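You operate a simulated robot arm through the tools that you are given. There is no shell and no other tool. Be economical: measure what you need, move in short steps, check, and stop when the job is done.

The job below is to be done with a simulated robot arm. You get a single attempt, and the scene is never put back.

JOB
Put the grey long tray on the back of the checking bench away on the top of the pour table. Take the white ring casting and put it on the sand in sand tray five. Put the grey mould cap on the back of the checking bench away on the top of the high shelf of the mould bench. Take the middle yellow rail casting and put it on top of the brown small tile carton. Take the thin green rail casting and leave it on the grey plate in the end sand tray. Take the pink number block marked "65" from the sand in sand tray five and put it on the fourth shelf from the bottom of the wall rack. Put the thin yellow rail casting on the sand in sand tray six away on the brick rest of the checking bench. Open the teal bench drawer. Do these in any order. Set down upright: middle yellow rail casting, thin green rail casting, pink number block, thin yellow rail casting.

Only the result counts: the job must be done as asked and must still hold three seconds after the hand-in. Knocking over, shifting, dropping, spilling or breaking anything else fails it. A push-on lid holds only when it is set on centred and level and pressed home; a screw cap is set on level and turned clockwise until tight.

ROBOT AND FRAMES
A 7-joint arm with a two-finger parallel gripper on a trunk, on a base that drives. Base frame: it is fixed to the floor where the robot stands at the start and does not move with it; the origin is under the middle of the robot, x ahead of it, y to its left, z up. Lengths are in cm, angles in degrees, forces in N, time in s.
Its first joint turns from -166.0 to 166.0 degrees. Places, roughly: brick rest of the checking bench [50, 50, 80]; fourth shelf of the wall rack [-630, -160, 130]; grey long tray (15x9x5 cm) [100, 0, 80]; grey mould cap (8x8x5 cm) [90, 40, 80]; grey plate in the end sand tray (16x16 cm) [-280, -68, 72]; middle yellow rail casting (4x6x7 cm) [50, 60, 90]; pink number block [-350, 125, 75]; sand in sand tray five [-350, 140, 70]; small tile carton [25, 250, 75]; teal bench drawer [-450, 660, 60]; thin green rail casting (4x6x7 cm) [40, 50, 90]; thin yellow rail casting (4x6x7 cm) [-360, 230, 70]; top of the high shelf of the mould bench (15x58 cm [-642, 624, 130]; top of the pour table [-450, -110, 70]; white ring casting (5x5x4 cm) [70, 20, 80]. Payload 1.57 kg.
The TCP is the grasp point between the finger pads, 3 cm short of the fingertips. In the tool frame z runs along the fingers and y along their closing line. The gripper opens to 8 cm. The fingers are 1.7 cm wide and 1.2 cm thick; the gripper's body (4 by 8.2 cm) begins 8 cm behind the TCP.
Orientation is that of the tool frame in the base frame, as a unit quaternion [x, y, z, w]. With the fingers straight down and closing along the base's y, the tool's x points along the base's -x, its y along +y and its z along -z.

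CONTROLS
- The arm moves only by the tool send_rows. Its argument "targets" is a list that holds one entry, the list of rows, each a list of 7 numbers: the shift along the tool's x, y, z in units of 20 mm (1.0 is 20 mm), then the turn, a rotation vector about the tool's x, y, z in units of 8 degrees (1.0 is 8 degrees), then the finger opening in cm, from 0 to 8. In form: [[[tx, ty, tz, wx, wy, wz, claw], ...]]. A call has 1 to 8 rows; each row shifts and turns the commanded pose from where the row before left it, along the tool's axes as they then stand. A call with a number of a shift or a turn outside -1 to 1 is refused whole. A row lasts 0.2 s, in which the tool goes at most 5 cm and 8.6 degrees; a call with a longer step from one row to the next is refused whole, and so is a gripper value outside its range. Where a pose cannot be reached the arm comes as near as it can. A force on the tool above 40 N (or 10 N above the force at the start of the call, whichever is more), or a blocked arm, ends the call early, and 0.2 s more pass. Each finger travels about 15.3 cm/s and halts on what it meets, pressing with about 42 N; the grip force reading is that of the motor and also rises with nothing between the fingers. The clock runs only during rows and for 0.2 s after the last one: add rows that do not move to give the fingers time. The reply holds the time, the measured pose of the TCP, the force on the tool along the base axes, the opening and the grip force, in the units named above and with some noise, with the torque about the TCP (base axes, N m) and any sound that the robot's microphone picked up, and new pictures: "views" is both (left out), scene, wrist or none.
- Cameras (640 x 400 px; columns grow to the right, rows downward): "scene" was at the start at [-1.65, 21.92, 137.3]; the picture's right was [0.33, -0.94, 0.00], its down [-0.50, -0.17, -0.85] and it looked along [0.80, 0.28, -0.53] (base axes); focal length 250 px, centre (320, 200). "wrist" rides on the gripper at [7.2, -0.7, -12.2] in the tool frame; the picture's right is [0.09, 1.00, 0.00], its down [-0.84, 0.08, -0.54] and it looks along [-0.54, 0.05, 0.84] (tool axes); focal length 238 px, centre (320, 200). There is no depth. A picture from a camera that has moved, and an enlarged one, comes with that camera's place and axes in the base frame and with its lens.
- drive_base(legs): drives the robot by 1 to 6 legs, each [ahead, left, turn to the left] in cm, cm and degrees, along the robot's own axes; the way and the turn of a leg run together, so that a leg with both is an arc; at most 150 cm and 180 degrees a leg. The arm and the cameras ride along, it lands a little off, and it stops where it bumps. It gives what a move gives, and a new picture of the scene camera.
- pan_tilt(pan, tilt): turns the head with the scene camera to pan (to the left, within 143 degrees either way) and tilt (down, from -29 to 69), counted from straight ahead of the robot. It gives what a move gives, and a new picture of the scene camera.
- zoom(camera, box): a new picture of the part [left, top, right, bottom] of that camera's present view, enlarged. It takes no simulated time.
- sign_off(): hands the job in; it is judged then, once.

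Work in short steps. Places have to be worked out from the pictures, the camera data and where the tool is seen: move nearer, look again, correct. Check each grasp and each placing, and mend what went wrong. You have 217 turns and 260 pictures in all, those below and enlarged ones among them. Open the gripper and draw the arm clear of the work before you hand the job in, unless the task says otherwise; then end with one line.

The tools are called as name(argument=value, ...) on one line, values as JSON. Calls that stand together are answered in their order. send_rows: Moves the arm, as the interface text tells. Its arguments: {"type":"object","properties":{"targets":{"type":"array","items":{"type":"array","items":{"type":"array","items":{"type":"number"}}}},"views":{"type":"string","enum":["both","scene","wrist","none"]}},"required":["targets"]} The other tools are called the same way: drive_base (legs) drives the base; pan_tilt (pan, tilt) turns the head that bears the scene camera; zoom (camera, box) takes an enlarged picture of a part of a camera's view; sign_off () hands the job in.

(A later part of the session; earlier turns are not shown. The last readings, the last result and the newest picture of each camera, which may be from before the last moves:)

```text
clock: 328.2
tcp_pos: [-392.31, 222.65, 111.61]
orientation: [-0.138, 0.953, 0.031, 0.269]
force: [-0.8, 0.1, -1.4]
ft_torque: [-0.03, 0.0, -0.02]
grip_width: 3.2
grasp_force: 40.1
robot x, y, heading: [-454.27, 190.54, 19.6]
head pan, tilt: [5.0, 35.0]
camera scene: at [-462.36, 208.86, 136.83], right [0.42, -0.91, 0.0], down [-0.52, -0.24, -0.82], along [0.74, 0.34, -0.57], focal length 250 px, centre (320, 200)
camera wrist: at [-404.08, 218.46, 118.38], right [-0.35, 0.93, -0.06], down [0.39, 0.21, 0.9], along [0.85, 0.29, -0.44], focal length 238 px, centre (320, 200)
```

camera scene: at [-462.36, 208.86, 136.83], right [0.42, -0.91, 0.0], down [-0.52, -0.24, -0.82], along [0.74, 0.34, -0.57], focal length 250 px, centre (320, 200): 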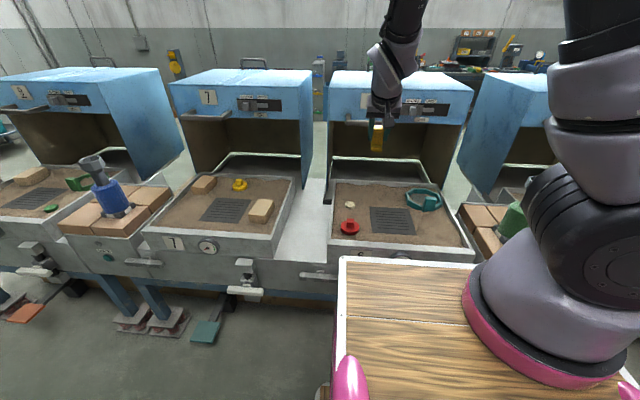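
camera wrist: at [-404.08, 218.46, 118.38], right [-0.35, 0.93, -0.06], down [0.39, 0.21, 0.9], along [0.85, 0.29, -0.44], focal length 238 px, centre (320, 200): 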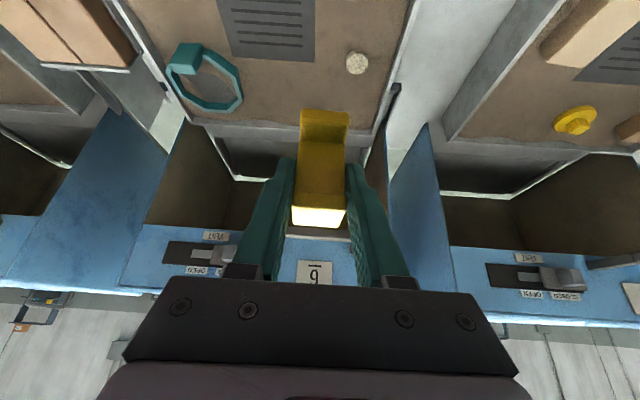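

Casting is in hand. I drive back the long way: back off, left to the cross aisle.

drive_base(legs=[[-35, 0, 0], [0, 150, 0], [0, 150, 0], [0, 10, 0]])

```text
clock: 345.2
tcp_pos: [-545.87, 499.67, 111.64]
orientation: [-0.169, 0.948, 0.04, 0.268]
force: [0.0, 0.3, -2.2]
ft_torque: [0.02, 0.02, -0.01]
grip_width: 3.16
grasp_force: 39.7
robot x, y, heading: [-605.79, 464.31, 23.4]
head pan, tilt: [5.0, 35.0]
camera scene: at [-614.99, 481.43, 136.83], right [0.47, -0.88, 0.0], down [-0.51, -0.27, -0.82], along [0.72, 0.39, -0.57], focal length 250 px, centre (320, 200)
```

scene: 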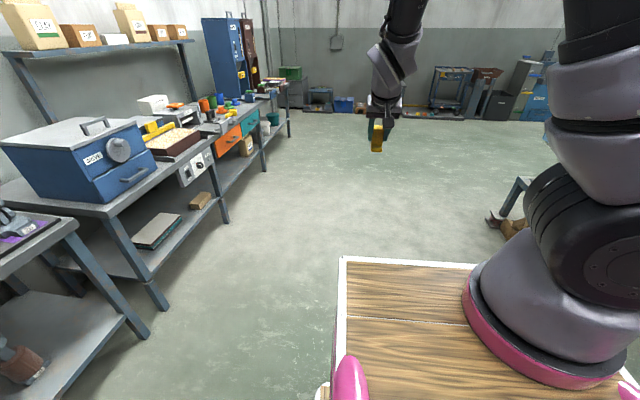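

drive_base(legs=[[0, 0, -4.1], [150, 0, 0], [150, 0, 0]])

drive_base(legs=[[0, -150, 0], [0, -150, 0], [0, -150, 0]])

```text
clock: 360.0
tcp_pos: [-261.16, 590.18, 111.62]
orientation: [-0.132, 0.954, 0.03, 0.268]
force: [0.0, 0.0, -1.1]
ft_torque: [0.02, 0.07, 0.02]
grip_width: 3.15
grasp_force: 40.5
robot x, y, heading: [-323.88, 559.28, 19.1]
head pan, tilt: [5.0, 35.0]
camera scene: at [-331.36, 577.24, 136.83], right [0.41, -0.91, 0.0], down [-0.52, -0.23, -0.82], along [0.75, 0.33, -0.57], focal length 250 px, centre (320, 200)
```

scene: 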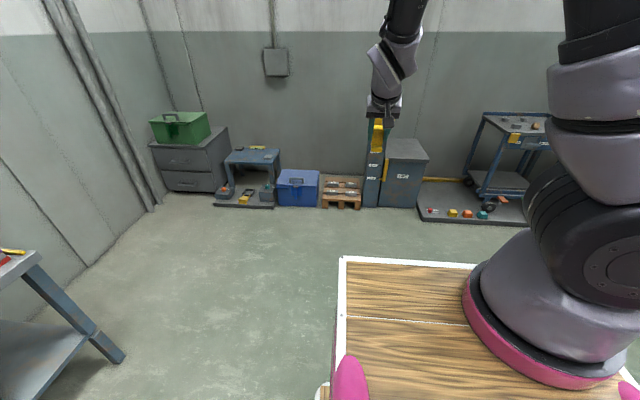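

```text
clock: 381.3
tcp_pos: [-133.51, 160.71, 111.59]
orientation: [-0.113, 0.956, 0.024, 0.271]
force: [0.0, -0.2, -1.2]
ft_torque: [0.0, 0.0, 0.0]
grip_width: 3.17
grasp_force: 40.8
robot x, y, heading: [-197.49, 131.8, 16.8]
head pan, tilt: [5.0, 35.0]
camera scene: at [-204.2, 150.45, 136.83], right [0.37, -0.93, 0.0], down [-0.53, -0.21, -0.82], along [0.76, 0.3, -0.57], focal length 250 px, centre (320, 200)
```

scene: 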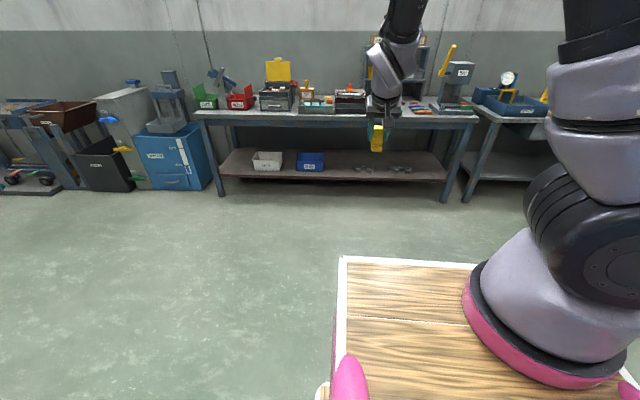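

drive_base(legs=[[0, -80, 2.5], [0, -75, 0], [75, 0, 0], [55, 0, 0]])

zoom(camera="wrist", box=[0, 0, 640, 400])

```text
clock: 395.6
tcp_pos: [36.62, 60.04, 111.54]
orientation: [-0.13, 0.954, 0.029, 0.269]
force: [-0.4, -0.1, -1.8]
ft_torque: [0.01, 0.0, 0.02]
grip_width: 3.17
grasp_force: 39.8
robot x, y, heading: [-25.82, 29.24, 18.8]
head pan, tilt: [5.0, 35.0]
camera scene: at [-33.73, 47.4, 136.83], right [0.4, -0.92, 0.0], down [-0.53, -0.23, -0.82], along [0.75, 0.33, -0.57], focal length 250 px, centre (320, 200)
```

scene: 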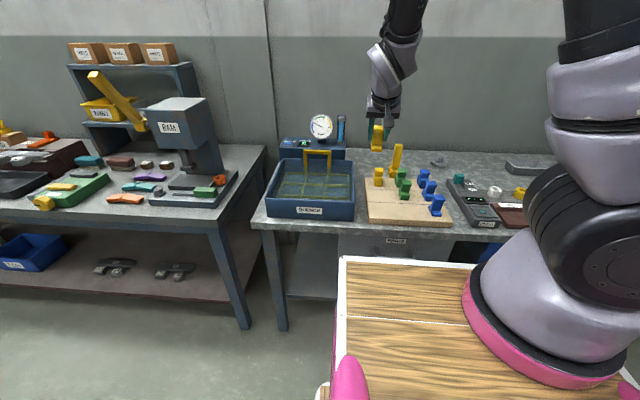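

```text
1.00 times, centred on (320, 200) of wrist (not enlarged: the box is as wide or as high as the picture)
camera zoom: at [24.7, 56.11, 118.38], right [-0.34, 0.94, -0.06], down [0.39, 0.2, 0.9], along [0.86, 0.28, -0.44], focal length 238 px, centre (320, 200)
```

zoom: 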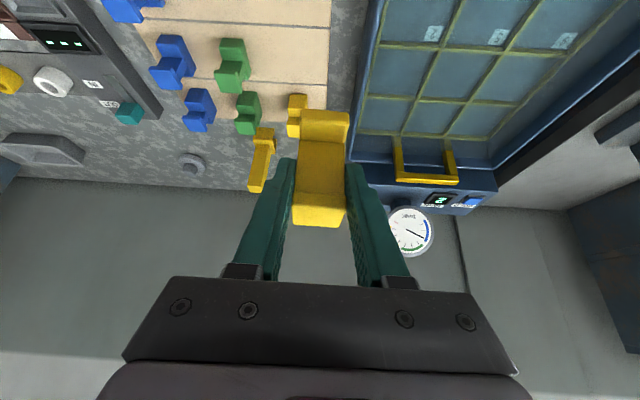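

I'm over the brick rest already. I move to the empty front-left cell and lower to about 4 cm above.

send_rows(targets=[[[0.5, -0.35, 1, 0, 0, 0, 2], [0.5, -0.35, 1, 0, 0, 0, 2], [0.5, -0.35, 1, 0, 0, 0, 2], [0.5, -0.35, 1, 0, 0, 0, 2], [0.5, -0.35, 1, 0, 0, 0, 2], [0.5, -0.35, 1, 0, 0, 0, 2], [0.5, -0.35, 1, 0, 0, 0, 2], [0.5, -0.3, 1, 0, 0, 0, 2]]], views="wrist")

zoom(camera="scene", box=[340, 110, 460, 240])

```text
clock: 397.4
tcp_pos: [39.45, 54.9, 93.78]
orientation: [-0.13, 0.954, 0.029, 0.27]
force: [0.1, 0.1, -0.8]
ft_torque: [-0.03, -0.01, 0.0]
grip_width: 3.16
grasp_force: 39.8
robot x, y, heading: [-25.97, 29.37, 18.8]
head pan, tilt: [5.0, 35.0]
camera wrist: at [27.63, 50.89, 100.7], right [-0.34, 0.94, -0.06], down [0.39, 0.2, 0.9], along [0.86, 0.28, -0.44], focal length 238 px, centre (320, 200)
```

wrist: 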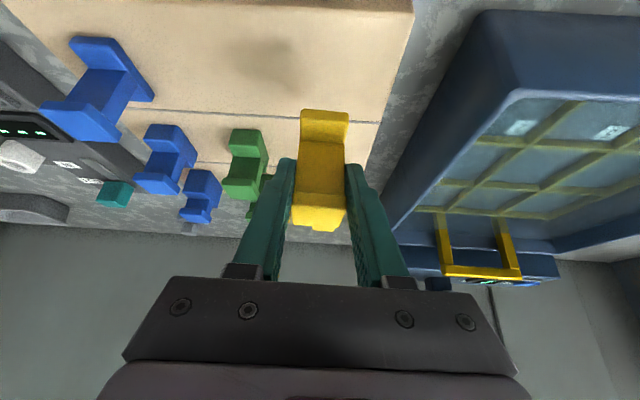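

```text
3.08 times, centred on (400, 175) of scene
camera zoom: at [-33.76, 47.38, 136.83], right [0.4, -0.92, 0.0], down [-0.53, -0.23, -0.82], along [0.75, 0.33, -0.57], focal length 770 px, centre (74, 277)
```

zoom: 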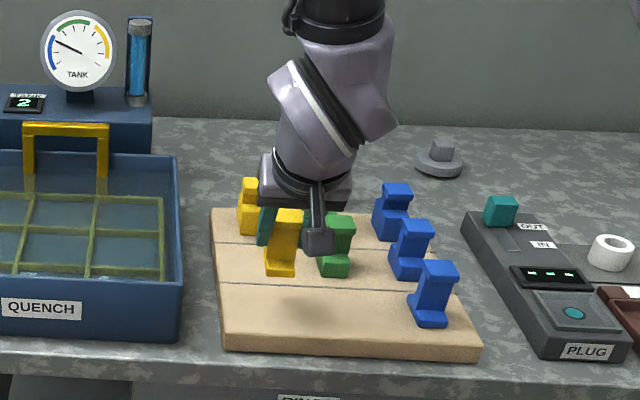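

send_rows(targets=[[[0.5, 0, 0.82, 0, 0, 0, 2], [0.5, 0, 0.82, 0, 0, 0, 2], [0.15, 0, 0.25, 0, 0, 0, 2], [0.1, 0, 0.17, 0, 0, 0, 2], [0.1, 0, 0.17, 0, 0, 0, 2]]], views="none")

zoom(camera="scene", box=[370, 160, 440, 230])

```text
clock: 398.6
tcp_pos: [39.63, 54.91, 88.71]
orientation: [-0.13, 0.954, 0.029, 0.269]
force: [-0.6, -0.6, -1.3]
ft_torque: [-0.01, 0.01, 0.0]
grip_width: 3.18
grasp_force: 39.9
robot x, y, heading: [-26.03, 29.2, 18.6]
head pan, tilt: [5.0, 35.0]
```

```text
5.71 times, centred on (405, 195) of scene
camera zoom: at [-33.74, 47.39, 136.83], right [0.4, -0.92, 0.0], down [-0.53, -0.23, -0.82], along [0.75, 0.33, -0.57], focal length 1430 px, centre (-166, 229)
```

zoom: 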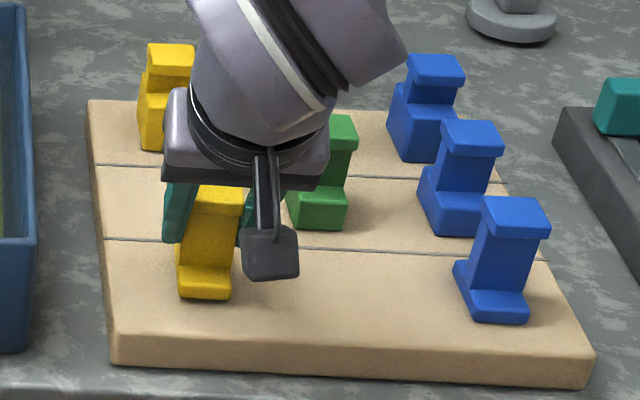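

send_rows(targets=[[[0.06, 0, 0.1, 0, 0, 0, 2], [0.06, 0, 0.1, 0, 0, 0, 2], [0.06, 0, 0.1, 0, 0, 0, 2], [0.06, 0, 0.1, 0, 0, 0, 2], [0.06, 0, 0.1, 0, 0, 0, 2], [0.06, 0, 0.1, 0, 0, 0, 2], [0.06, 0, 0.1, 0, 0, 0, 2]]], views="none")

zoom(camera="scene", box=[370, 160, 440, 230])

```text
clock: 400.3
tcp_pos: [39.61, 54.77, 87.21]
orientation: [-0.13, 0.953, 0.03, 0.271]
force: [-4.4, -1.8, 14.8]
ft_torque: [0.11, 0.41, 0.04]
grip_width: 3.16
grasp_force: 40.5
robot x, y, heading: [-26.19, 29.11, 18.9]
head pan, tilt: [5.0, 35.0]
stopped in row 7: the force on the tool passed its limit at 42 N (the readings are from after the stop); the commanded pose is now the measured one
```

```text
5.71 times, centred on (405, 195) of scene
camera zoom: at [-33.79, 47.37, 136.83], right [0.4, -0.92, 0.0], down [-0.52, -0.23, -0.82], along [0.75, 0.33, -0.57], focal length 1430 px, centre (-166, 229)
```

zoom: 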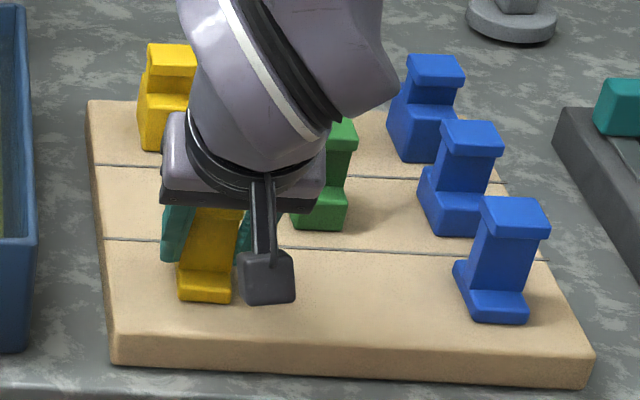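

Contact; release and back out along the tool axis.

send_rows(targets=[[[0, 0, 0, 0, 0, 0, 4.5], [0, 0, 0, 0, 0, 0, 6], [0, 0, 0, 0, 0, 0, 6], [0, 0, -0.5, 0, 0, 0, 6], [0, 0, -1, 0, 0, 0, 6], [0, 0, -1, 0, 0, 0, 6], [0, 0, -1, 0, 0, 0, 6], [0, 0, -1, 0, 0, 0, 6]]], views="none")

zoom(camera="scene", box=[350, 130, 450, 230])

```text
clock: 402.1
tcp_pos: [35.12, 53.64, 94.83]
orientation: [-0.129, 0.953, 0.029, 0.271]
force: [-0.6, 0.2, 0.6]
ft_torque: [0.02, 0.04, 0.01]
grip_width: 6.0
grasp_force: 0.0
robot x, y, heading: [-26.29, 29.14, 18.6]
head pan, tilt: [5.0, 35.0]
```

```text
4.00 times, centred on (400, 180) of scene
camera zoom: at [-33.71, 47.41, 136.83], right [0.4, -0.92, 0.0], down [-0.53, -0.23, -0.82], along [0.75, 0.33, -0.57], focal length 1001 px, centre (0, 280)
```

zoom: 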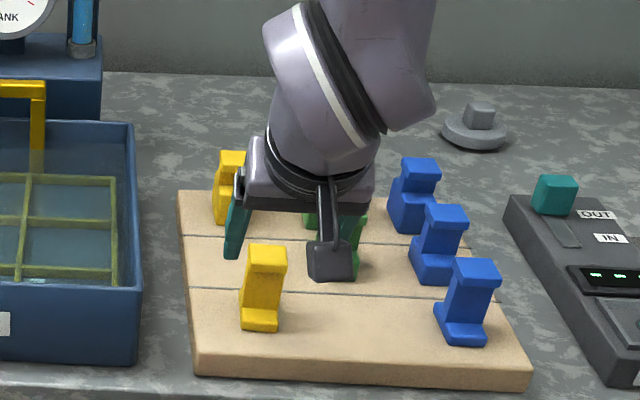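

The thin yellow casting stands upright on the brick rest. Next the white ring: raise, straighten the tool, and sidestep right.

send_rows(targets=[[[-0.55, 0, -0.9, 0, 0, 0, 7], [-0.55, 0, -0.9, 0, 0, 0, 7], [-0.55, 0, -0.9, 0, 0, 0, 7], [-0.55, 0, -0.9, 0, 0, 0, 7], [-0.55, 0, -0.9, 0, 0, 0, 7], [-0.55, 0, -0.9, 0, 0, 0, 7], [-0.55, 0, -0.9, 0, 0, 0, 7], [-0.55, 0, -0.9, 0, 0, 0, 7]]], views="none")

send_rows(targets=[[[0, 0, 0, 0, 0.98, 0, 7], [0, 0, 0, 0, 0.98, 0, 7], [0, 0, 0, 0, 0.98, 0, 7], [0, 0, 0, 0, 0.98, 0, 7]]], views="none")

drive_base(legs=[[6, -38, 0]])

zoom(camera="scene", box=[330, 110, 530, 250])

```text
clock: 403.9
tcp_pos: [35.12, 54.08, 111.75]
orientation: [-0.129, 0.954, 0.03, 0.271]
force: [-0.3, -0.4, 0.3]
ft_torque: [-0.02, -0.01, -0.02]
grip_width: 6.99
grasp_force: 0.0
robot x, y, heading: [-26.26, 29.35, 18.7]
head pan, tilt: [5.0, 35.0]
```

```text
clock: 404.9
tcp_pos: [34.98, 53.8, 111.65]
orientation: [-0.133, 0.991, -0.007, 0.003]
force: [0.2, -1.2, -0.1]
ft_torque: [-0.03, -0.01, -0.01]
grip_width: 7.01
grasp_force: 0.1
robot x, y, heading: [-25.99, 29.03, 18.9]
head pan, tilt: [5.0, 35.0]
```

```text
clock: 407.3
tcp_pos: [52.85, 19.68, 111.69]
orientation: [-0.132, 0.991, -0.007, 0.003]
force: [0.9, -0.1, 1.0]
ft_torque: [-0.03, -0.02, 0.02]
grip_width: 7.0
grasp_force: 0.0
robot x, y, heading: [-8.45, -4.81, 18.5]
head pan, tilt: [5.0, 35.0]
camera scene: at [-15.9, 13.43, 136.83], right [0.4, -0.92, 0.0], down [-0.53, -0.23, -0.82], along [0.75, 0.33, -0.57], focal length 250 px, centre (320, 200)
```

scene: 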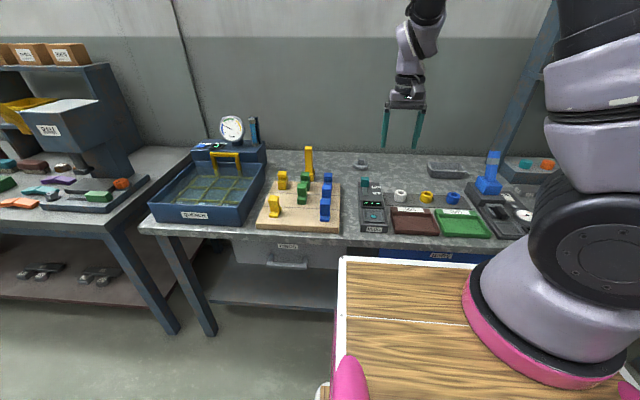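

```text
2.86 times, centred on (430, 180) of scene
camera zoom: at [-15.9, 13.43, 136.83], right [0.4, -0.92, 0.0], down [-0.53, -0.23, -0.82], along [0.75, 0.33, -0.57], focal length 715 px, centre (6, 257)
```

zoom: 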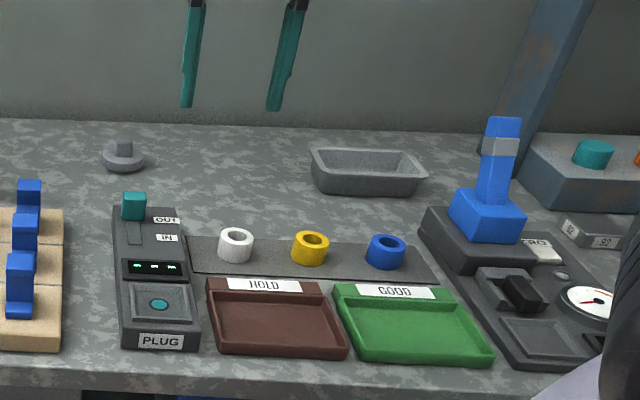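

send_rows(targets=[[[-0.97, -0.39, 1, 0, 0, 0, 7], [-0.97, -0.39, 1, 0, 0, 0, 7], [-0.97, -0.39, 1, 0, 0, 0, 7], [-0.97, -0.39, 1, 0, 0, 0, 7], [-0.97, -0.39, 1, 0, 0, 0, 7], [-0.97, -0.39, 1, 0, 0, 0, 7], [-0.97, -0.39, 1, 0, 0, 0, 7], [-0.97, -0.39, 1, 0, 0, 0, 7]]], views="wrist")

```text
clock: 409.1
tcp_pos: [69.45, 17.58, 95.93]
orientation: [-0.131, 0.991, -0.007, 0.003]
force: [-1.3, 0.7, -0.1]
ft_torque: [0.01, -0.02, 0.01]
grip_width: 7.0
grasp_force: 0.0
robot x, y, heading: [-8.39, -4.87, 18.7]
head pan, tilt: [5.0, 35.0]
camera wrist: at [62.66, 15.05, 108.18], right [-0.35, 0.94, -0.01], down [0.78, 0.3, 0.55], along [0.52, 0.18, -0.84], focal length 238 px, centre (320, 200)
```

wrist: 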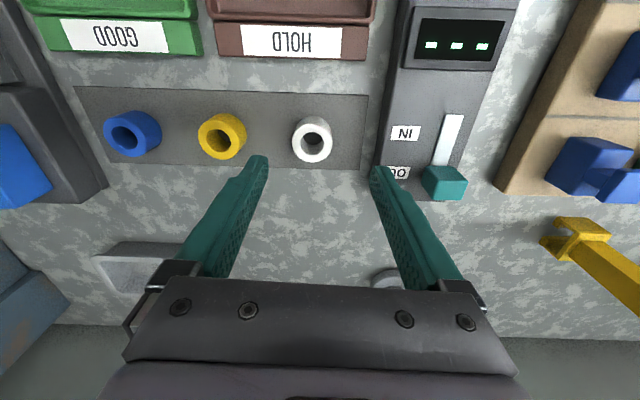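

send_rows(targets=[[[-0.33, -0.2, 1, 0, 0, 0, 6.2], [-0.33, -0.2, 1, 0, 0, 0, 6.2], [0, 0, 1, 0, 0, 0, 6.2], [0, 0, 1, 0, 0, 0, 6.2]]], views="wrist")

```text
clock: 410.1
tcp_pos: [71.06, 17.12, 87.67]
orientation: [-0.132, 0.991, -0.006, 0.003]
force: [-0.1, -0.2, 0.5]
ft_torque: [0.02, -0.02, 0.0]
grip_width: 6.22
grasp_force: 0.0
robot x, y, heading: [-8.33, -4.88, 18.3]
head pan, tilt: [5.0, 35.0]
camera wrist: at [64.24, 14.59, 100.04], right [-0.35, 0.94, -0.01], down [0.78, 0.3, 0.55], along [0.52, 0.18, -0.84], focal length 238 px, centre (320, 200)
```

wrist: 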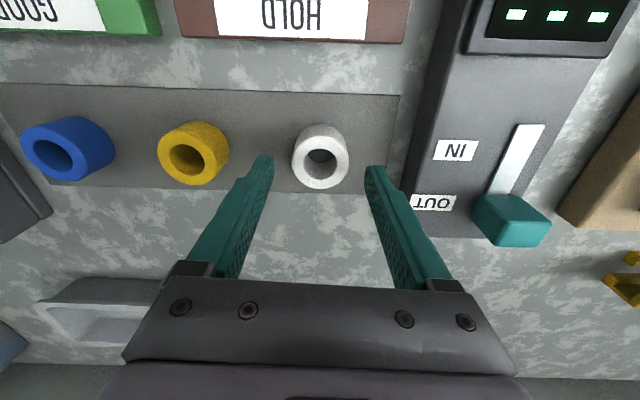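

send_rows(targets=[[[0, 0, 1, 0, 0, 0, 6.2], [0, 0, 0.85, 0, 0, 0, 6.2], [0, 0, 0, 0, 0, 0, 4], [0, 0, 0, 0, 0, 0, 3], [0, 0, 0, 0, 0, 0, 3], [0, 0, -1, 0, 0, 0, 3], [0, 0, -1, 0, 0, 0, 3], [0, 0, -1, 0, 0, 0, 3]]], views="wrist")

```text
clock: 411.9
tcp_pos: [71.16, 17.2, 89.99]
orientation: [-0.133, 0.991, -0.007, 0.002]
force: [0.6, -1.0, -0.9]
ft_torque: [0.05, 0.02, 0.0]
grip_width: 4.26
grasp_force: 42.2
robot x, y, heading: [-8.36, -5.0, 18.8]
head pan, tilt: [5.0, 35.0]
camera wrist: at [64.2, 14.65, 102.29], right [-0.35, 0.94, -0.01], down [0.78, 0.3, 0.54], along [0.51, 0.18, -0.84], focal length 238 px, centre (320, 200)
```

wrist: 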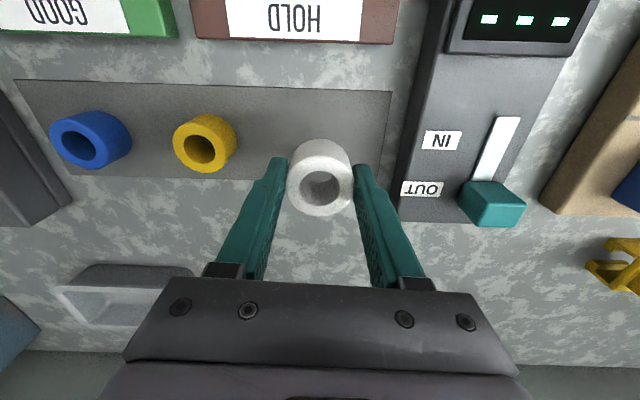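

Ring held (4.26 cm). Raise, draw in, and take the long way round to tray five, facing the same way throughout.

send_rows(targets=[[[0, 0, -1, 0, 0, 0, 3], [0, 0, -1, 0, 0, 0, 3], [0, 0, -1, 0, 0, 0, 3], [0, 0, -1, 0, 0, 0, 3], [0, 0, -1, 0, 0, 0, 3], [0.5, 0, -1, 0, 0, 0, 3], [1, 0, -1, 0, 0, 0, 3], [1, 0, -1, 0, 0, 0, 3]]], views="none")

send_rows(targets=[[[1, 0, -1, 0, 0, 0, 3], [1, 0, -1, 0, 0, 0, 3], [1, 0, -1, 0, 0, 0, 3], [1, 0, -1, 0, 0, 0, 3], [1, 0, 0, 0, 0, 0, 3], [1, 0, 0, 0, 0, 0, 3], [1, 0, 0, 0, 0, 0, 3], [1, 0, 0, 0, 0, 0, 3]]], views="none")

drive_base(legs=[[-105, 0, 0.6], [0, 150, 0], [0, 150, 0], [0, 150, 0], [0, 150, 0]])

```text
clock: 413.7
tcp_pos: [66.06, 16.03, 106.31]
orientation: [-0.131, 0.991, -0.006, 0.003]
force: [0.7, -1.1, -1.7]
ft_torque: [-0.01, -0.01, 0.01]
grip_width: 4.27
grasp_force: 42.0
robot x, y, heading: [-8.33, -4.83, 18.6]
head pan, tilt: [5.0, 35.0]
```

```text
clock: 415.5
tcp_pos: [50.41, 11.99, 114.18]
orientation: [-0.132, 0.991, -0.006, 0.004]
force: [-0.5, -0.4, -0.3]
ft_torque: [-0.02, 0.04, 0.01]
grip_width: 4.25
grasp_force: 41.5
robot x, y, heading: [-8.46, -5.18, 18.6]
head pan, tilt: [5.0, 35.0]
```

```text
clock: 448.8
tcp_pos: [-230.76, 544.48, 114.21]
orientation: [-0.127, 0.992, -0.006, 0.004]
force: [-0.4, 0.8, -1.0]
ft_torque: [0.02, 0.01, 0.05]
grip_width: 4.24
grasp_force: 42.0
robot x, y, heading: [-289.99, 528.33, 17.8]
head pan, tilt: [5.0, 35.0]
camera scene: at [-297.12, 546.62, 136.83], right [0.39, -0.92, 0.0], down [-0.53, -0.22, -0.82], along [0.75, 0.32, -0.57], focal length 250 px, centre (320, 200)
```

scene: 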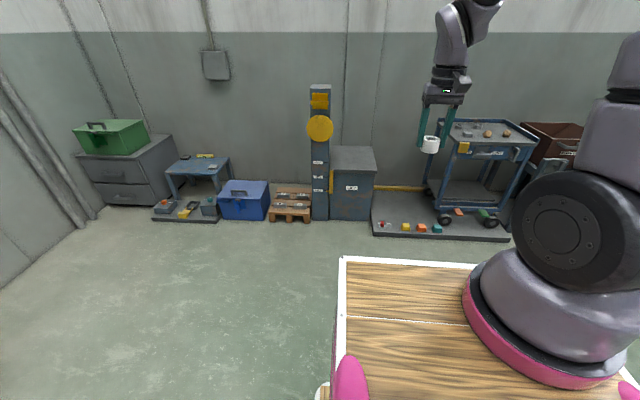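

drive_base(legs=[[0, 42, 1.5], [-150, 0, 0], [-150, 0, 0], [0, -150, 0], [0, -150, 0]])

```text
clock: 479.3
tcp_pos: [-413.79, 195.76, 114.21]
orientation: [-0.138, 0.99, -0.007, 0.004]
force: [-0.5, -0.2, -0.7]
ft_torque: [0.0, -0.01, 0.02]
grip_width: 4.18
grasp_force: 42.2
robot x, y, heading: [-472.21, 177.87, 19.2]
head pan, tilt: [5.0, 35.0]
camera scene: at [-480.11, 196.52, 136.83], right [0.41, -0.91, 0.0], down [-0.52, -0.24, -0.82], along [0.75, 0.34, -0.57], focal length 250 px, centre (320, 200)
```

scene: 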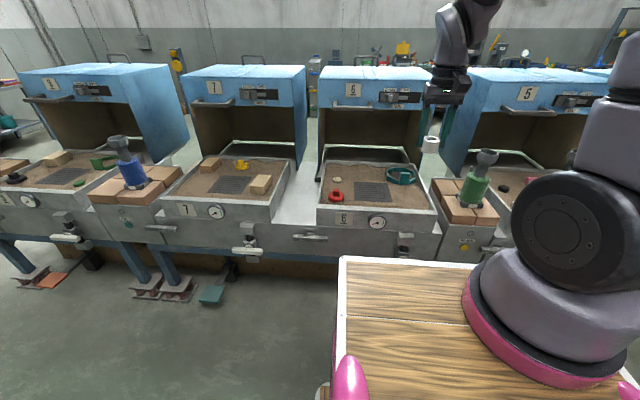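

drive_base(legs=[[0, -83, 0], [17, 0, 0]])

zoom(camera="scene", box=[240, 130, 420, 260])

```text
clock: 484.7
tcp_pos: [-370.26, 122.03, 114.12]
orientation: [-0.129, 0.992, -0.006, 0.003]
force: [0.9, -0.1, -0.4]
ft_torque: [0.0, -0.06, 0.01]
grip_width: 4.05
grasp_force: 41.8
robot x, y, heading: [-429.17, 105.57, 18.5]
head pan, tilt: [5.0, 35.0]
camera scene: at [-436.65, 123.96, 136.83], right [0.4, -0.92, 0.0], down [-0.53, -0.23, -0.82], along [0.75, 0.32, -0.57], focal length 250 px, centre (320, 200)
```

scene: 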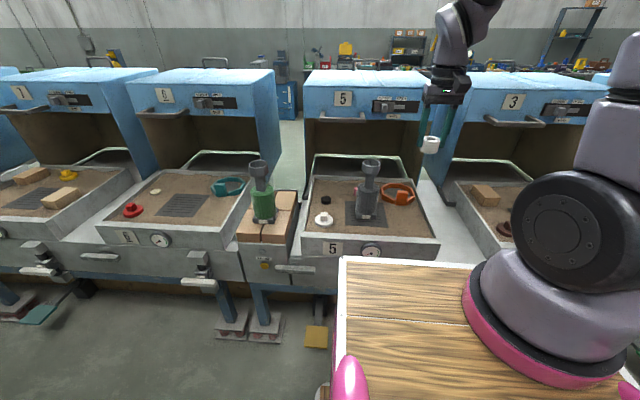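

```text
3.08 times, centred on (330, 195) of scene
camera zoom: at [-436.65, 123.96, 136.83], right [0.4, -0.92, 0.0], down [-0.53, -0.23, -0.82], along [0.75, 0.32, -0.57], focal length 770 px, centre (289, 215)
```

zoom: 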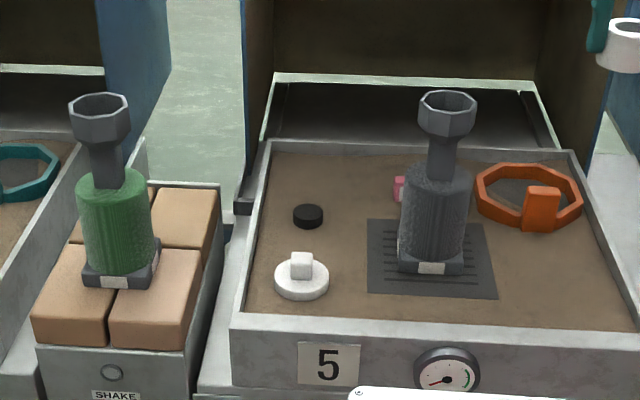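

The ring goes on the bare sand at front right of tray five (where the block was). I move over and lower.

send_rows(targets=[[[-0.88, -0.39, 1, 0, 0, 0, 3], [-0.88, -0.39, 1, 0, 0, 0, 3], [-0.88, -0.39, 1, 0, 0, 0, 3], [-0.88, -0.39, 1, 0, 0, 0, 3], [-0.88, -0.39, 1, 0, 0, 0, 3], [-0.88, -0.39, 1, 0, 0, 0, 3], [-0.88, -0.39, 1, 0, 0, 0, 3]]], views="none")

send_rows(targets=[[[0, 0, 1, 0, 0, 0, 3], [0, 0, 1, 0, 0, 0, 3], [0, 0, 1, 0, 0, 0, 3], [0, 0, 1, 0, 0, 0, 3], [0, 0, 1, 0, 0, 0, 3], [0, 0, 1, 0, 0, 0, 3], [0, 0, 1, 0, 0, 0, 3], [0, 0, 1, 0, 0, 0, 3]]], views="wrist")

```text
clock: 486.3
tcp_pos: [-357.13, 119.74, 100.35]
orientation: [-0.131, 0.991, -0.006, 0.004]
force: [-0.9, -0.2, -0.3]
ft_torque: [0.0, -0.02, 0.03]
grip_width: 4.02
grasp_force: 42.2
robot x, y, heading: [-429.3, 105.42, 18.6]
head pan, tilt: [5.0, 35.0]
```

```text
clock: 488.1
tcp_pos: [-356.89, 119.4, 84.3]
orientation: [-0.13, 0.991, -0.007, 0.003]
force: [-0.5, -0.2, -0.2]
ft_torque: [0.01, 0.02, 0.02]
grip_width: 4.01
grasp_force: 41.8
robot x, y, heading: [-429.33, 105.54, 18.1]
head pan, tilt: [5.0, 35.0]
camera wrist: at [-363.64, 116.97, 96.62], right [-0.35, 0.94, -0.01], down [0.78, 0.3, 0.55], along [0.52, 0.18, -0.84], focal length 238 px, centre (320, 200)
```

wrist: 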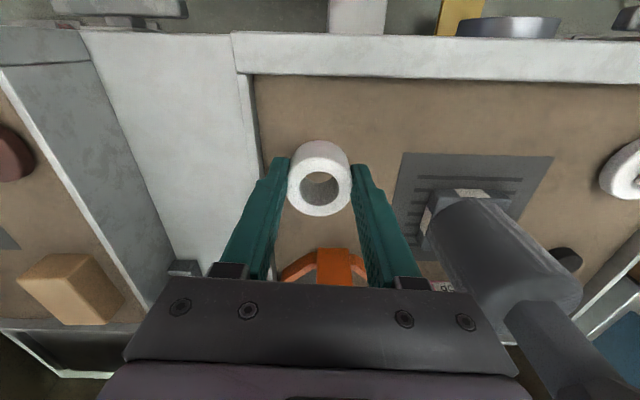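

send_rows(targets=[[[0, 0, 1, 0, 0, 0, 3], [0, 0, 1, 0, 0, 0, 3], [0, 0, 0.8, 0, 0, 0, 3], [0, 0, 0.4, 0, 0, 0, 3], [0, 0, 0.2, 0, 0, 0, 3], [0, 0, 0.15, 0, 0, 0, 3], [0, 0, 0.15, 0, 0, 0, 3], [0, 0, 0.15, 0, 0, 0, 3]]], views="none")

```text
clock: 489.9
tcp_pos: [-356.54, 119.55, 76.64]
orientation: [-0.13, 0.991, -0.006, 0.003]
force: [-0.7, 0.5, -1.5]
ft_torque: [-0.02, 0.02, -0.01]
grip_width: 3.98
grasp_force: 42.4
robot x, y, heading: [-429.43, 105.47, 18.4]
head pan, tilt: [5.0, 35.0]
```

send_rows(targets=[[[0, 0, 0.15, 0, 0, 0, 3], [0, 0, 0.15, 0, 0, 0, 3], [0, 0, 0.15, 0, 0, 0, 3], [0, 0, 0.15, 0, 0, 0, 3], [0, 0, 0.15, 0, 0, 0, 3]]], views="wrist")

```text
clock: 491.1
tcp_pos: [-356.45, 119.71, 75.3]
orientation: [-0.131, 0.991, -0.007, 0.006]
force: [-1.2, -4.7, 32.6]
ft_torque: [0.32, 0.24, -0.06]
grip_width: 4.0
grasp_force: 41.7
robot x, y, heading: [-429.33, 105.51, 18.2]
head pan, tilt: [5.0, 35.0]
camera wrist: at [-363.41, 117.14, 87.55], right [-0.34, 0.94, -0.02], down [0.78, 0.3, 0.55], along [0.52, 0.18, -0.84], focal length 238 px, centre (320, 200)
```

wrist: 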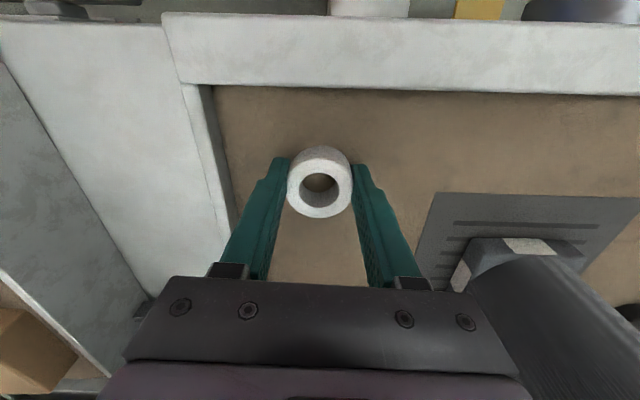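

Contact on the sand. Release and rise.

send_rows(targets=[[[0, 0, -0.1, 0, 0, 0, 4], [0, 0, 0, 0, 0, 0, 5.8], [0, 0, 0, 0, 0, 0, 5.8], [0, 0, -0.5, 0, 0, 0, 5.8], [0, 0, -1, 0, 0, 0, 5.8], [0, 0, -1, 0, 0, 0, 5.8], [0, 0, -1, 0, 0, 0, 5.8], [0, 0, -1, 0, 0, 0, 5.8]]], views="wrist")

```text
clock: 492.9
tcp_pos: [-356.85, 119.72, 84.47]
orientation: [-0.13, 0.991, -0.007, 0.003]
force: [-0.5, 0.3, -1.2]
ft_torque: [0.03, 0.01, 0.02]
grip_width: 5.82
grasp_force: 0.0
robot x, y, heading: [-429.24, 105.84, 18.4]
head pan, tilt: [5.0, 35.0]
camera wrist: at [-363.61, 117.3, 96.66], right [-0.35, 0.94, -0.01], down [0.78, 0.3, 0.54], along [0.51, 0.18, -0.84], focal length 238 px, centre (320, 200)
```

wrist: 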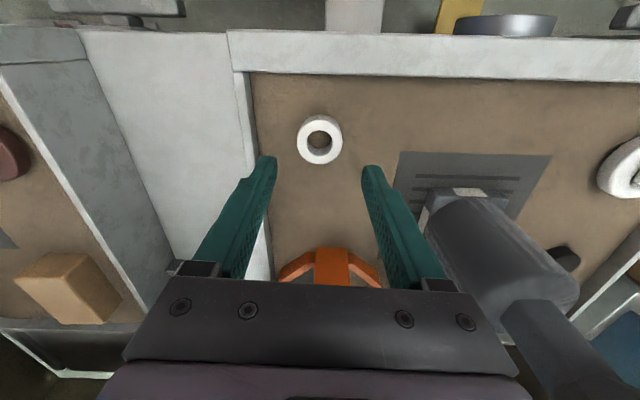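

Ring is on the sand of tray five. Before leaving this side I look at the pour table up close, to plan the tray delivery.

send_rows(targets=[[[0, 0, -1, 0, 0, 0, 7], [0, 0, -1, 0, 0, 0, 7], [0, 0, -1, 0, 0, 0, 7], [0, 0, -1, 0, 0, 0, 7], [0.7, 0, -1, 0, 0, 0, 7], [1, 0, -1, 0, 0, 0, 7], [1, 0, -1, 0, 0, 0, 7], [1, 0, -1, 0, 0, 0, 7]]], views="none")

send_rows(targets=[[[1, 0, -1, 0, 0, 0, 7], [1, 0, -1, 0, 0, 0, 7], [1, 0, -1, 0, 0, 0, 7], [1, 0, -1, 0, 0, 0, 7], [1, 0, -1, 0, 0, 0, 7], [1, 0, -1, 0, 0, 0, 7]]], views="none")

drive_base(legs=[[0, -90, 0.8], [0, -80, 0]])

pan_tilt(pan=-143, tilt=35)

```text
clock: 494.7
tcp_pos: [-364.12, 117.76, 100.34]
orientation: [-0.13, 0.992, -0.007, 0.002]
force: [0.3, 0.8, -0.1]
ft_torque: [0.01, 0.0, 0.0]
grip_width: 6.98
grasp_force: 0.0
robot x, y, heading: [-428.91, 105.3, 18.7]
head pan, tilt: [5.0, 35.0]
```

```text
clock: 496.1
tcp_pos: [-375.88, 114.7, 112.15]
orientation: [-0.131, 0.991, -0.007, 0.003]
force: [-0.1, 0.6, 0.1]
ft_torque: [-0.02, 0.06, 0.01]
grip_width: 7.01
grasp_force: 0.2
robot x, y, heading: [-428.99, 105.39, 18.4]
head pan, tilt: [5.0, 35.0]
```

```text
clock: 504.9
tcp_pos: [-318.82, -47.58, 112.22]
orientation: [-0.145, 0.989, -0.006, 0.004]
force: [0.4, -0.8, -0.7]
ft_torque: [-0.05, -0.01, -0.01]
grip_width: 7.01
grasp_force: 0.1
robot x, y, heading: [-372.04, -58.45, 19.7]
head pan, tilt: [5.0, 35.0]
camera scene: at [-379.91, -40.12, 136.83], right [0.42, -0.91, 0.0], down [-0.52, -0.24, -0.82], along [0.74, 0.35, -0.57], focal length 250 px, centre (320, 200)
```

scene: 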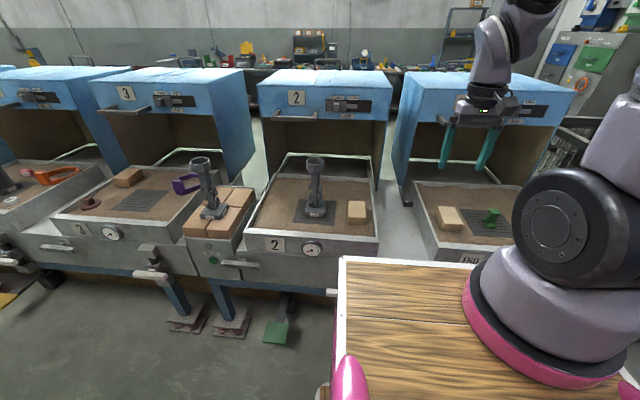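

```text
clock: 507.2
tcp_pos: [-318.9, -47.46, 112.12]
orientation: [-0.145, 0.989, -0.006, 0.004]
force: [-1.4, 1.2, 0.3]
ft_torque: [0.05, 0.0, -0.03]
grip_width: 7.0
grasp_force: 0.2
robot x, y, heading: [-372.28, -58.27, 20.0]
head pan, tilt: [-143.0, 35.0]
camera scene: at [-392.67, -51.25, 136.83], right [-0.84, 0.54, 0.0], down [0.31, 0.48, -0.82], along [-0.44, -0.69, -0.57], focal length 250 px, centre (320, 200)
```

scene: 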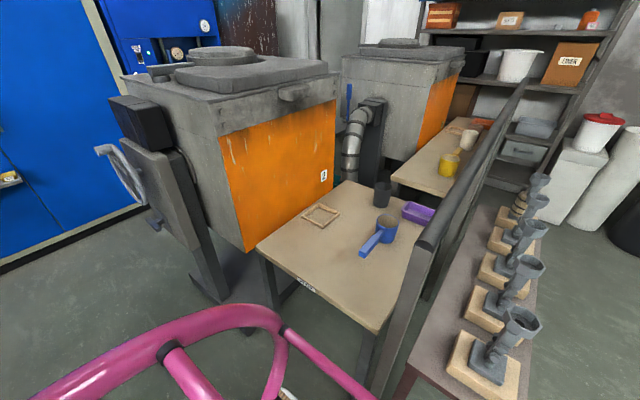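

Pour table top: p −424…−484, q 22…72, z≈71, with a free strip along its near edge. I return to the checking bench for the grey tray.

drive_base(legs=[[-18, 0, 0], [0, 150, 0], [0, 150, 0], [0, 150, 0], [0, 118, 0]])

pan_tilt(pan=5, tilt=30)

```text
clock: 509.0
tcp_pos: [-333.2, -51.64, 112.1]
orientation: [-0.156, 0.988, -0.007, 0.004]
force: [-0.7, -0.7, -0.9]
ft_torque: [0.02, 0.0, 0.0]
grip_width: 7.0
grasp_force: 0.0
robot x, y, heading: [-385.74, -63.37, 21.4]
head pan, tilt: [-143.0, 35.0]
stopped in leg 2: the robot was blocked; the commanded pose is now the measured one
camera scene: at [-407.0, -57.18, 136.83], right [-0.85, 0.52, 0.0], down [0.3, 0.49, -0.82], along [-0.43, -0.7, -0.57], focal length 250 px, centre (320, 200)
```

scene: 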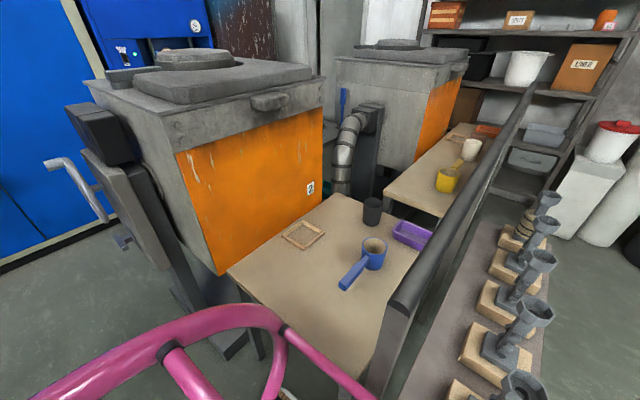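

```text
clock: 511.3
tcp_pos: [-333.41, -51.7, 112.15]
orientation: [-0.157, 0.988, -0.006, 0.004]
force: [1.2, -0.2, 0.4]
ft_torque: [0.0, 0.0, 0.0]
grip_width: 7.0
grasp_force: 0.1
robot x, y, heading: [-386.0, -63.68, 21.6]
head pan, tilt: [5.0, 30.0]
camera scene: at [-394.29, -45.65, 137.61], right [0.44, -0.9, 0.0], down [-0.45, -0.22, -0.87], along [0.78, 0.39, -0.5], focal length 250 px, centre (320, 200)
```

scene: 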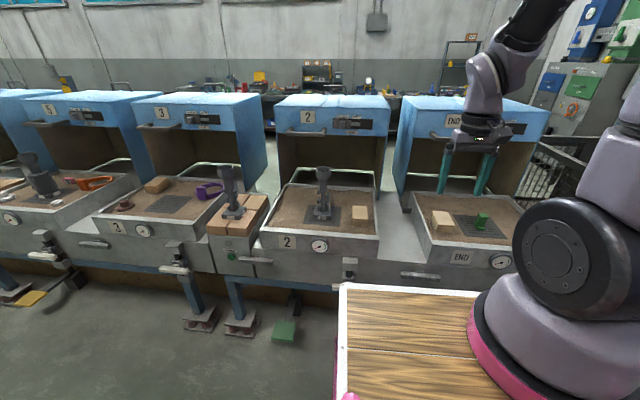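

I bumped the rail post with the rear. I move ahead again first, then left.

drive_base(legs=[[17, 0, -2], [0, 80, 0]])

drive_base(legs=[[-15, 0, 0], [0, 150, 0], [0, 150, 0], [0, 150, 0], [0, 40, 0]])

```text
clock: 516.6
tcp_pos: [-345.11, 28.86, 112.22]
orientation: [-0.144, 0.989, -0.007, 0.004]
force: [-1.5, -0.3, 0.3]
ft_torque: [0.01, 0.0, 0.02]
grip_width: 7.01
grasp_force: 0.1
robot x, y, heading: [-398.2, 18.4, 19.9]
head pan, tilt: [5.0, 30.0]
camera scene: at [-405.93, 36.55, 137.61], right [0.42, -0.91, 0.0], down [-0.45, -0.21, -0.87], along [0.78, 0.37, -0.5], focal length 250 px, centre (320, 200)
```

scene: 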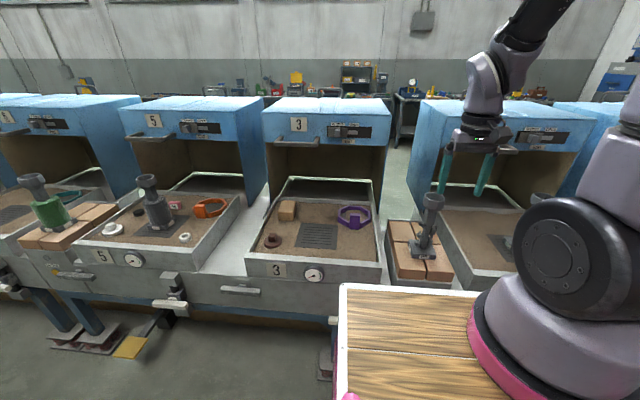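

```text
clock: 541.4
tcp_pos: [-521.2, 489.98, 112.09]
orientation: [-0.142, 0.99, -0.007, 0.003]
force: [-0.3, 0.5, 0.5]
ft_torque: [-0.02, -0.04, 0.02]
grip_width: 6.99
grasp_force: 0.0
robot x, y, heading: [-574.2, 479.44, 19.7]
head pan, tilt: [5.0, 30.0]
camera scene: at [-581.97, 497.98, 137.61], right [0.42, -0.91, 0.0], down [-0.45, -0.21, -0.87], along [0.79, 0.36, -0.5], focal length 250 px, centre (320, 200)
```

scene: 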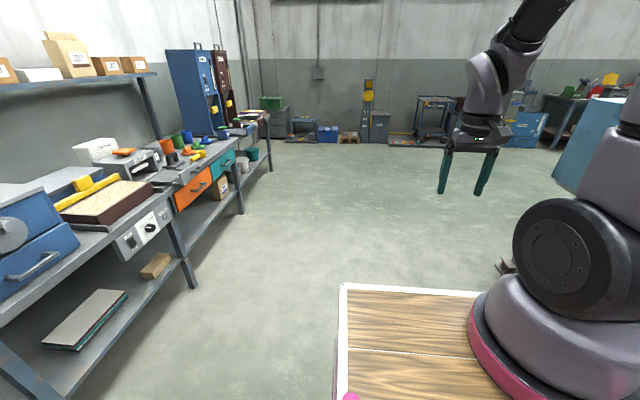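

drive_base(legs=[[150, 0, 0], [125, 0, 0], [0, -150, 0], [0, -150, 0], [0, -150, 0]])

```text
clock: 576.0
tcp_pos: [-131.53, 144.84, 112.23]
orientation: [-0.091, 0.996, -0.006, 0.003]
force: [0.3, -0.3, 0.2]
ft_torque: [0.03, -0.03, -0.02]
grip_width: 6.97
grasp_force: 0.0
robot x, y, heading: [-185.57, 140.13, 13.9]
head pan, tilt: [5.0, 30.0]
camera scene: at [-191.27, 158.93, 137.61], right [0.32, -0.95, 0.0], down [-0.47, -0.16, -0.87], along [0.82, 0.28, -0.5], focal length 250 px, centre (320, 200)
```

scene: 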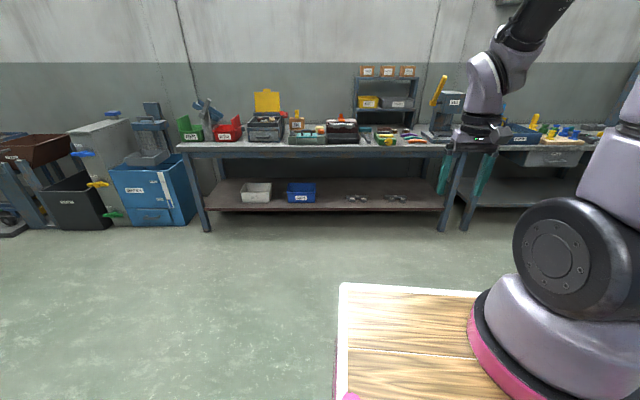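

drive_base(legs=[[0, -100, 5.4], [0, -113, 0], [75, 0, 0], [55, 0, 0]])

pan_tilt(pan=-5, tilt=40)

```text
clock: 592.9
tcp_pos: [56.8, -12.09, 112.19]
orientation: [-0.129, 0.992, -0.007, 0.003]
force: [0.4, -0.3, 0.3]
ft_torque: [0.0, 0.02, -0.02]
grip_width: 6.99
grasp_force: 0.1
robot x, y, heading: [3.76, -20.86, 18.1]
head pan, tilt: [5.0, 30.0]
camera scene: at [-3.77, -2.64, 137.61], right [0.39, -0.92, 0.0], down [-0.46, -0.2, -0.87], along [0.8, 0.34, -0.5], focal length 250 px, centre (320, 200)
```

scene: 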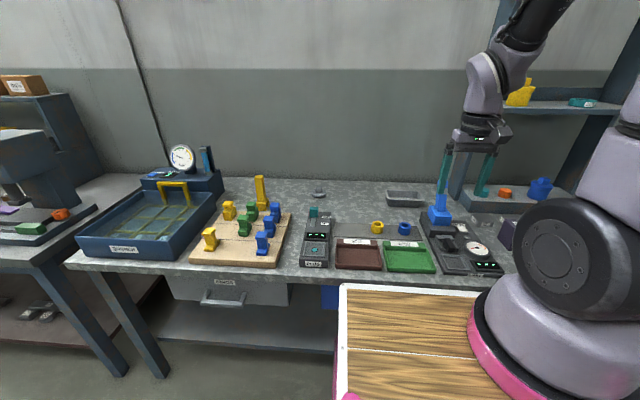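

```text
clock: 593.7
tcp_pos: [56.9, -12.02, 112.18]
orientation: [-0.13, 0.991, -0.006, 0.004]
force: [-0.3, -0.2, -0.3]
ft_torque: [-0.02, -0.02, 0.01]
grip_width: 7.01
grasp_force: 0.0
robot x, y, heading: [3.49, -21.09, 18.3]
head pan, tilt: [-5.0, 40.0]
camera scene: at [-3.81, -4.26, 136.08], right [0.23, -0.97, 0.0], down [-0.63, -0.15, -0.77], along [0.75, 0.18, -0.64], focal length 250 px, centre (320, 200)
```

scene: 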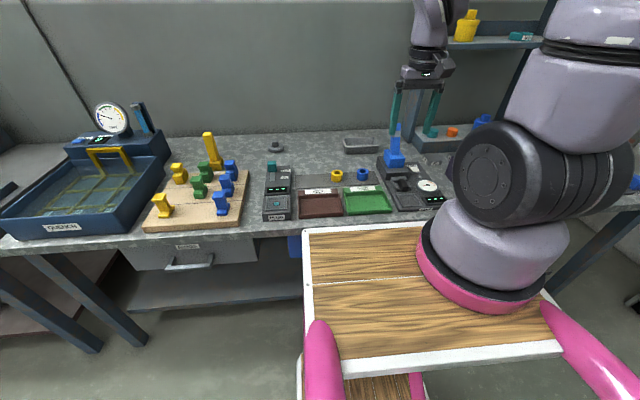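

zoom(camera="scene", box=[310, 110, 450, 200])

```text
4.44 times, centred on (380, 155) of scene
camera zoom: at [-3.81, -4.26, 136.08], right [0.23, -0.97, 0.0], down [-0.63, -0.15, -0.77], along [0.75, 0.18, -0.64], focal length 1112 px, centre (53, 400)
```

zoom: 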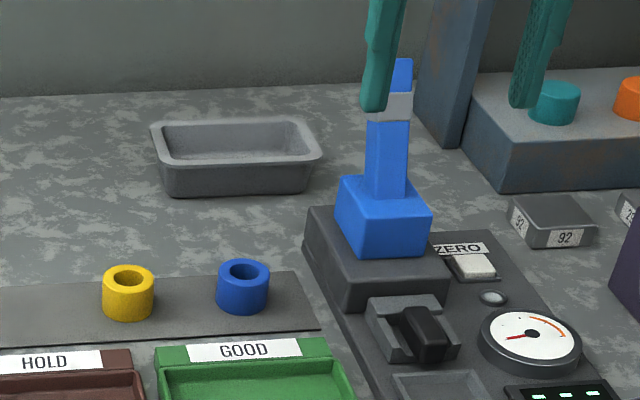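

Tray rim: front edge p≈90.4, back 99.4, q centre ≈ −31, rim z≈85. I'll pinch the front long wall with the tool turned 90°. First drive 12 cm closer and turn the tool.

drive_base(legs=[[12, -5, 1]])

send_rows(targets=[[[-0.5, -0.3, 0, 0, 0, 0.95, 4], [-0.5, -0.3, 0, 0, 0, 0.95, 4], [-0.5, -0.3, 0, 0, 0, 0.95, 4], [-0.5, -0.3, 0, 0, 0, 0.95, 4], [0, 0, 0, 0, 0, 0.95, 4], [0, 0, 0, 0, 0, 0.95, 4], [0, 0, 0, 0, 0, 0.95, 4], [0, 0, 0, 0, 0, 0.95, 4]]], views="none")

send_rows(targets=[[[0, 0, 0, 0, 0, 0.95, 4], [0, 0, 0, 0, 0, 0.95, 4], [0, 0, 0, 0, 0, 0.95, 4], [0, 0, 0, 0, 0, 0.3, 4]]], views="wrist")

```text
clock: 594.9
tcp_pos: [69.32, -11.75, 112.15]
orientation: [-0.14, 0.99, -0.007, 0.002]
force: [-0.5, 0.0, -0.5]
ft_torque: [-0.02, -0.01, -0.01]
grip_width: 7.02
grasp_force: 0.0
robot x, y, heading: [16.05, -22.43, 19.6]
head pan, tilt: [-5.0, 40.0]
camera scene: at [8.47, -5.41, 136.07], right [0.25, -0.97, 0.0], down [-0.62, -0.16, -0.77], along [0.74, 0.19, -0.64], focal length 250 px, centre (320, 200)
```

scene: 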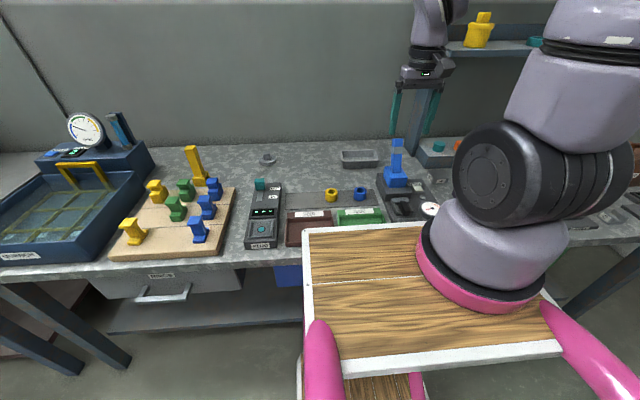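

```text
clock: 596.7
tcp_pos: [73.28, -13.86, 112.37]
orientation: [0.382, 0.924, -0.003, 0.006]
force: [0.4, 0.7, 0.3]
ft_torque: [0.0, -0.01, 0.0]
grip_width: 3.99
grasp_force: 0.0
robot x, y, heading: [16.23, -21.99, 19.4]
head pan, tilt: [-5.0, 40.0]
```

```text
clock: 597.7
tcp_pos: [73.51, -13.76, 112.2]
orientation: [0.573, 0.819, -0.002, 0.008]
force: [0.1, 0.4, -0.5]
ft_torque: [0.01, 0.01, 0.05]
grip_width: 4.0
grasp_force: 0.2
robot x, y, heading: [16.59, -21.86, 19.3]
head pan, tilt: [-5.0, 40.0]
camera wrist: at [70.24, -7.35, 124.42], right [0.9, 0.43, 0.0], down [0.36, -0.75, 0.55], along [0.24, -0.5, -0.83], focal length 238 px, centre (320, 200)
```

wrist: 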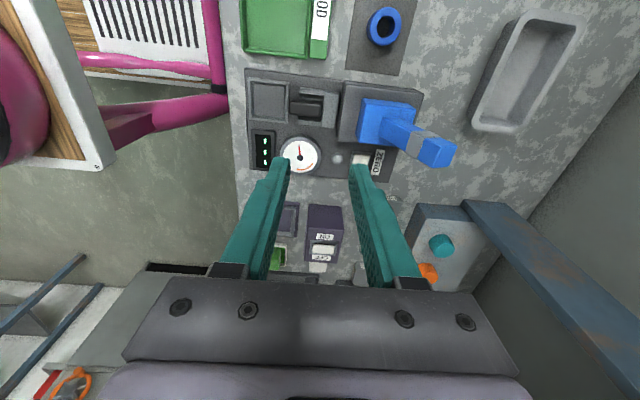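

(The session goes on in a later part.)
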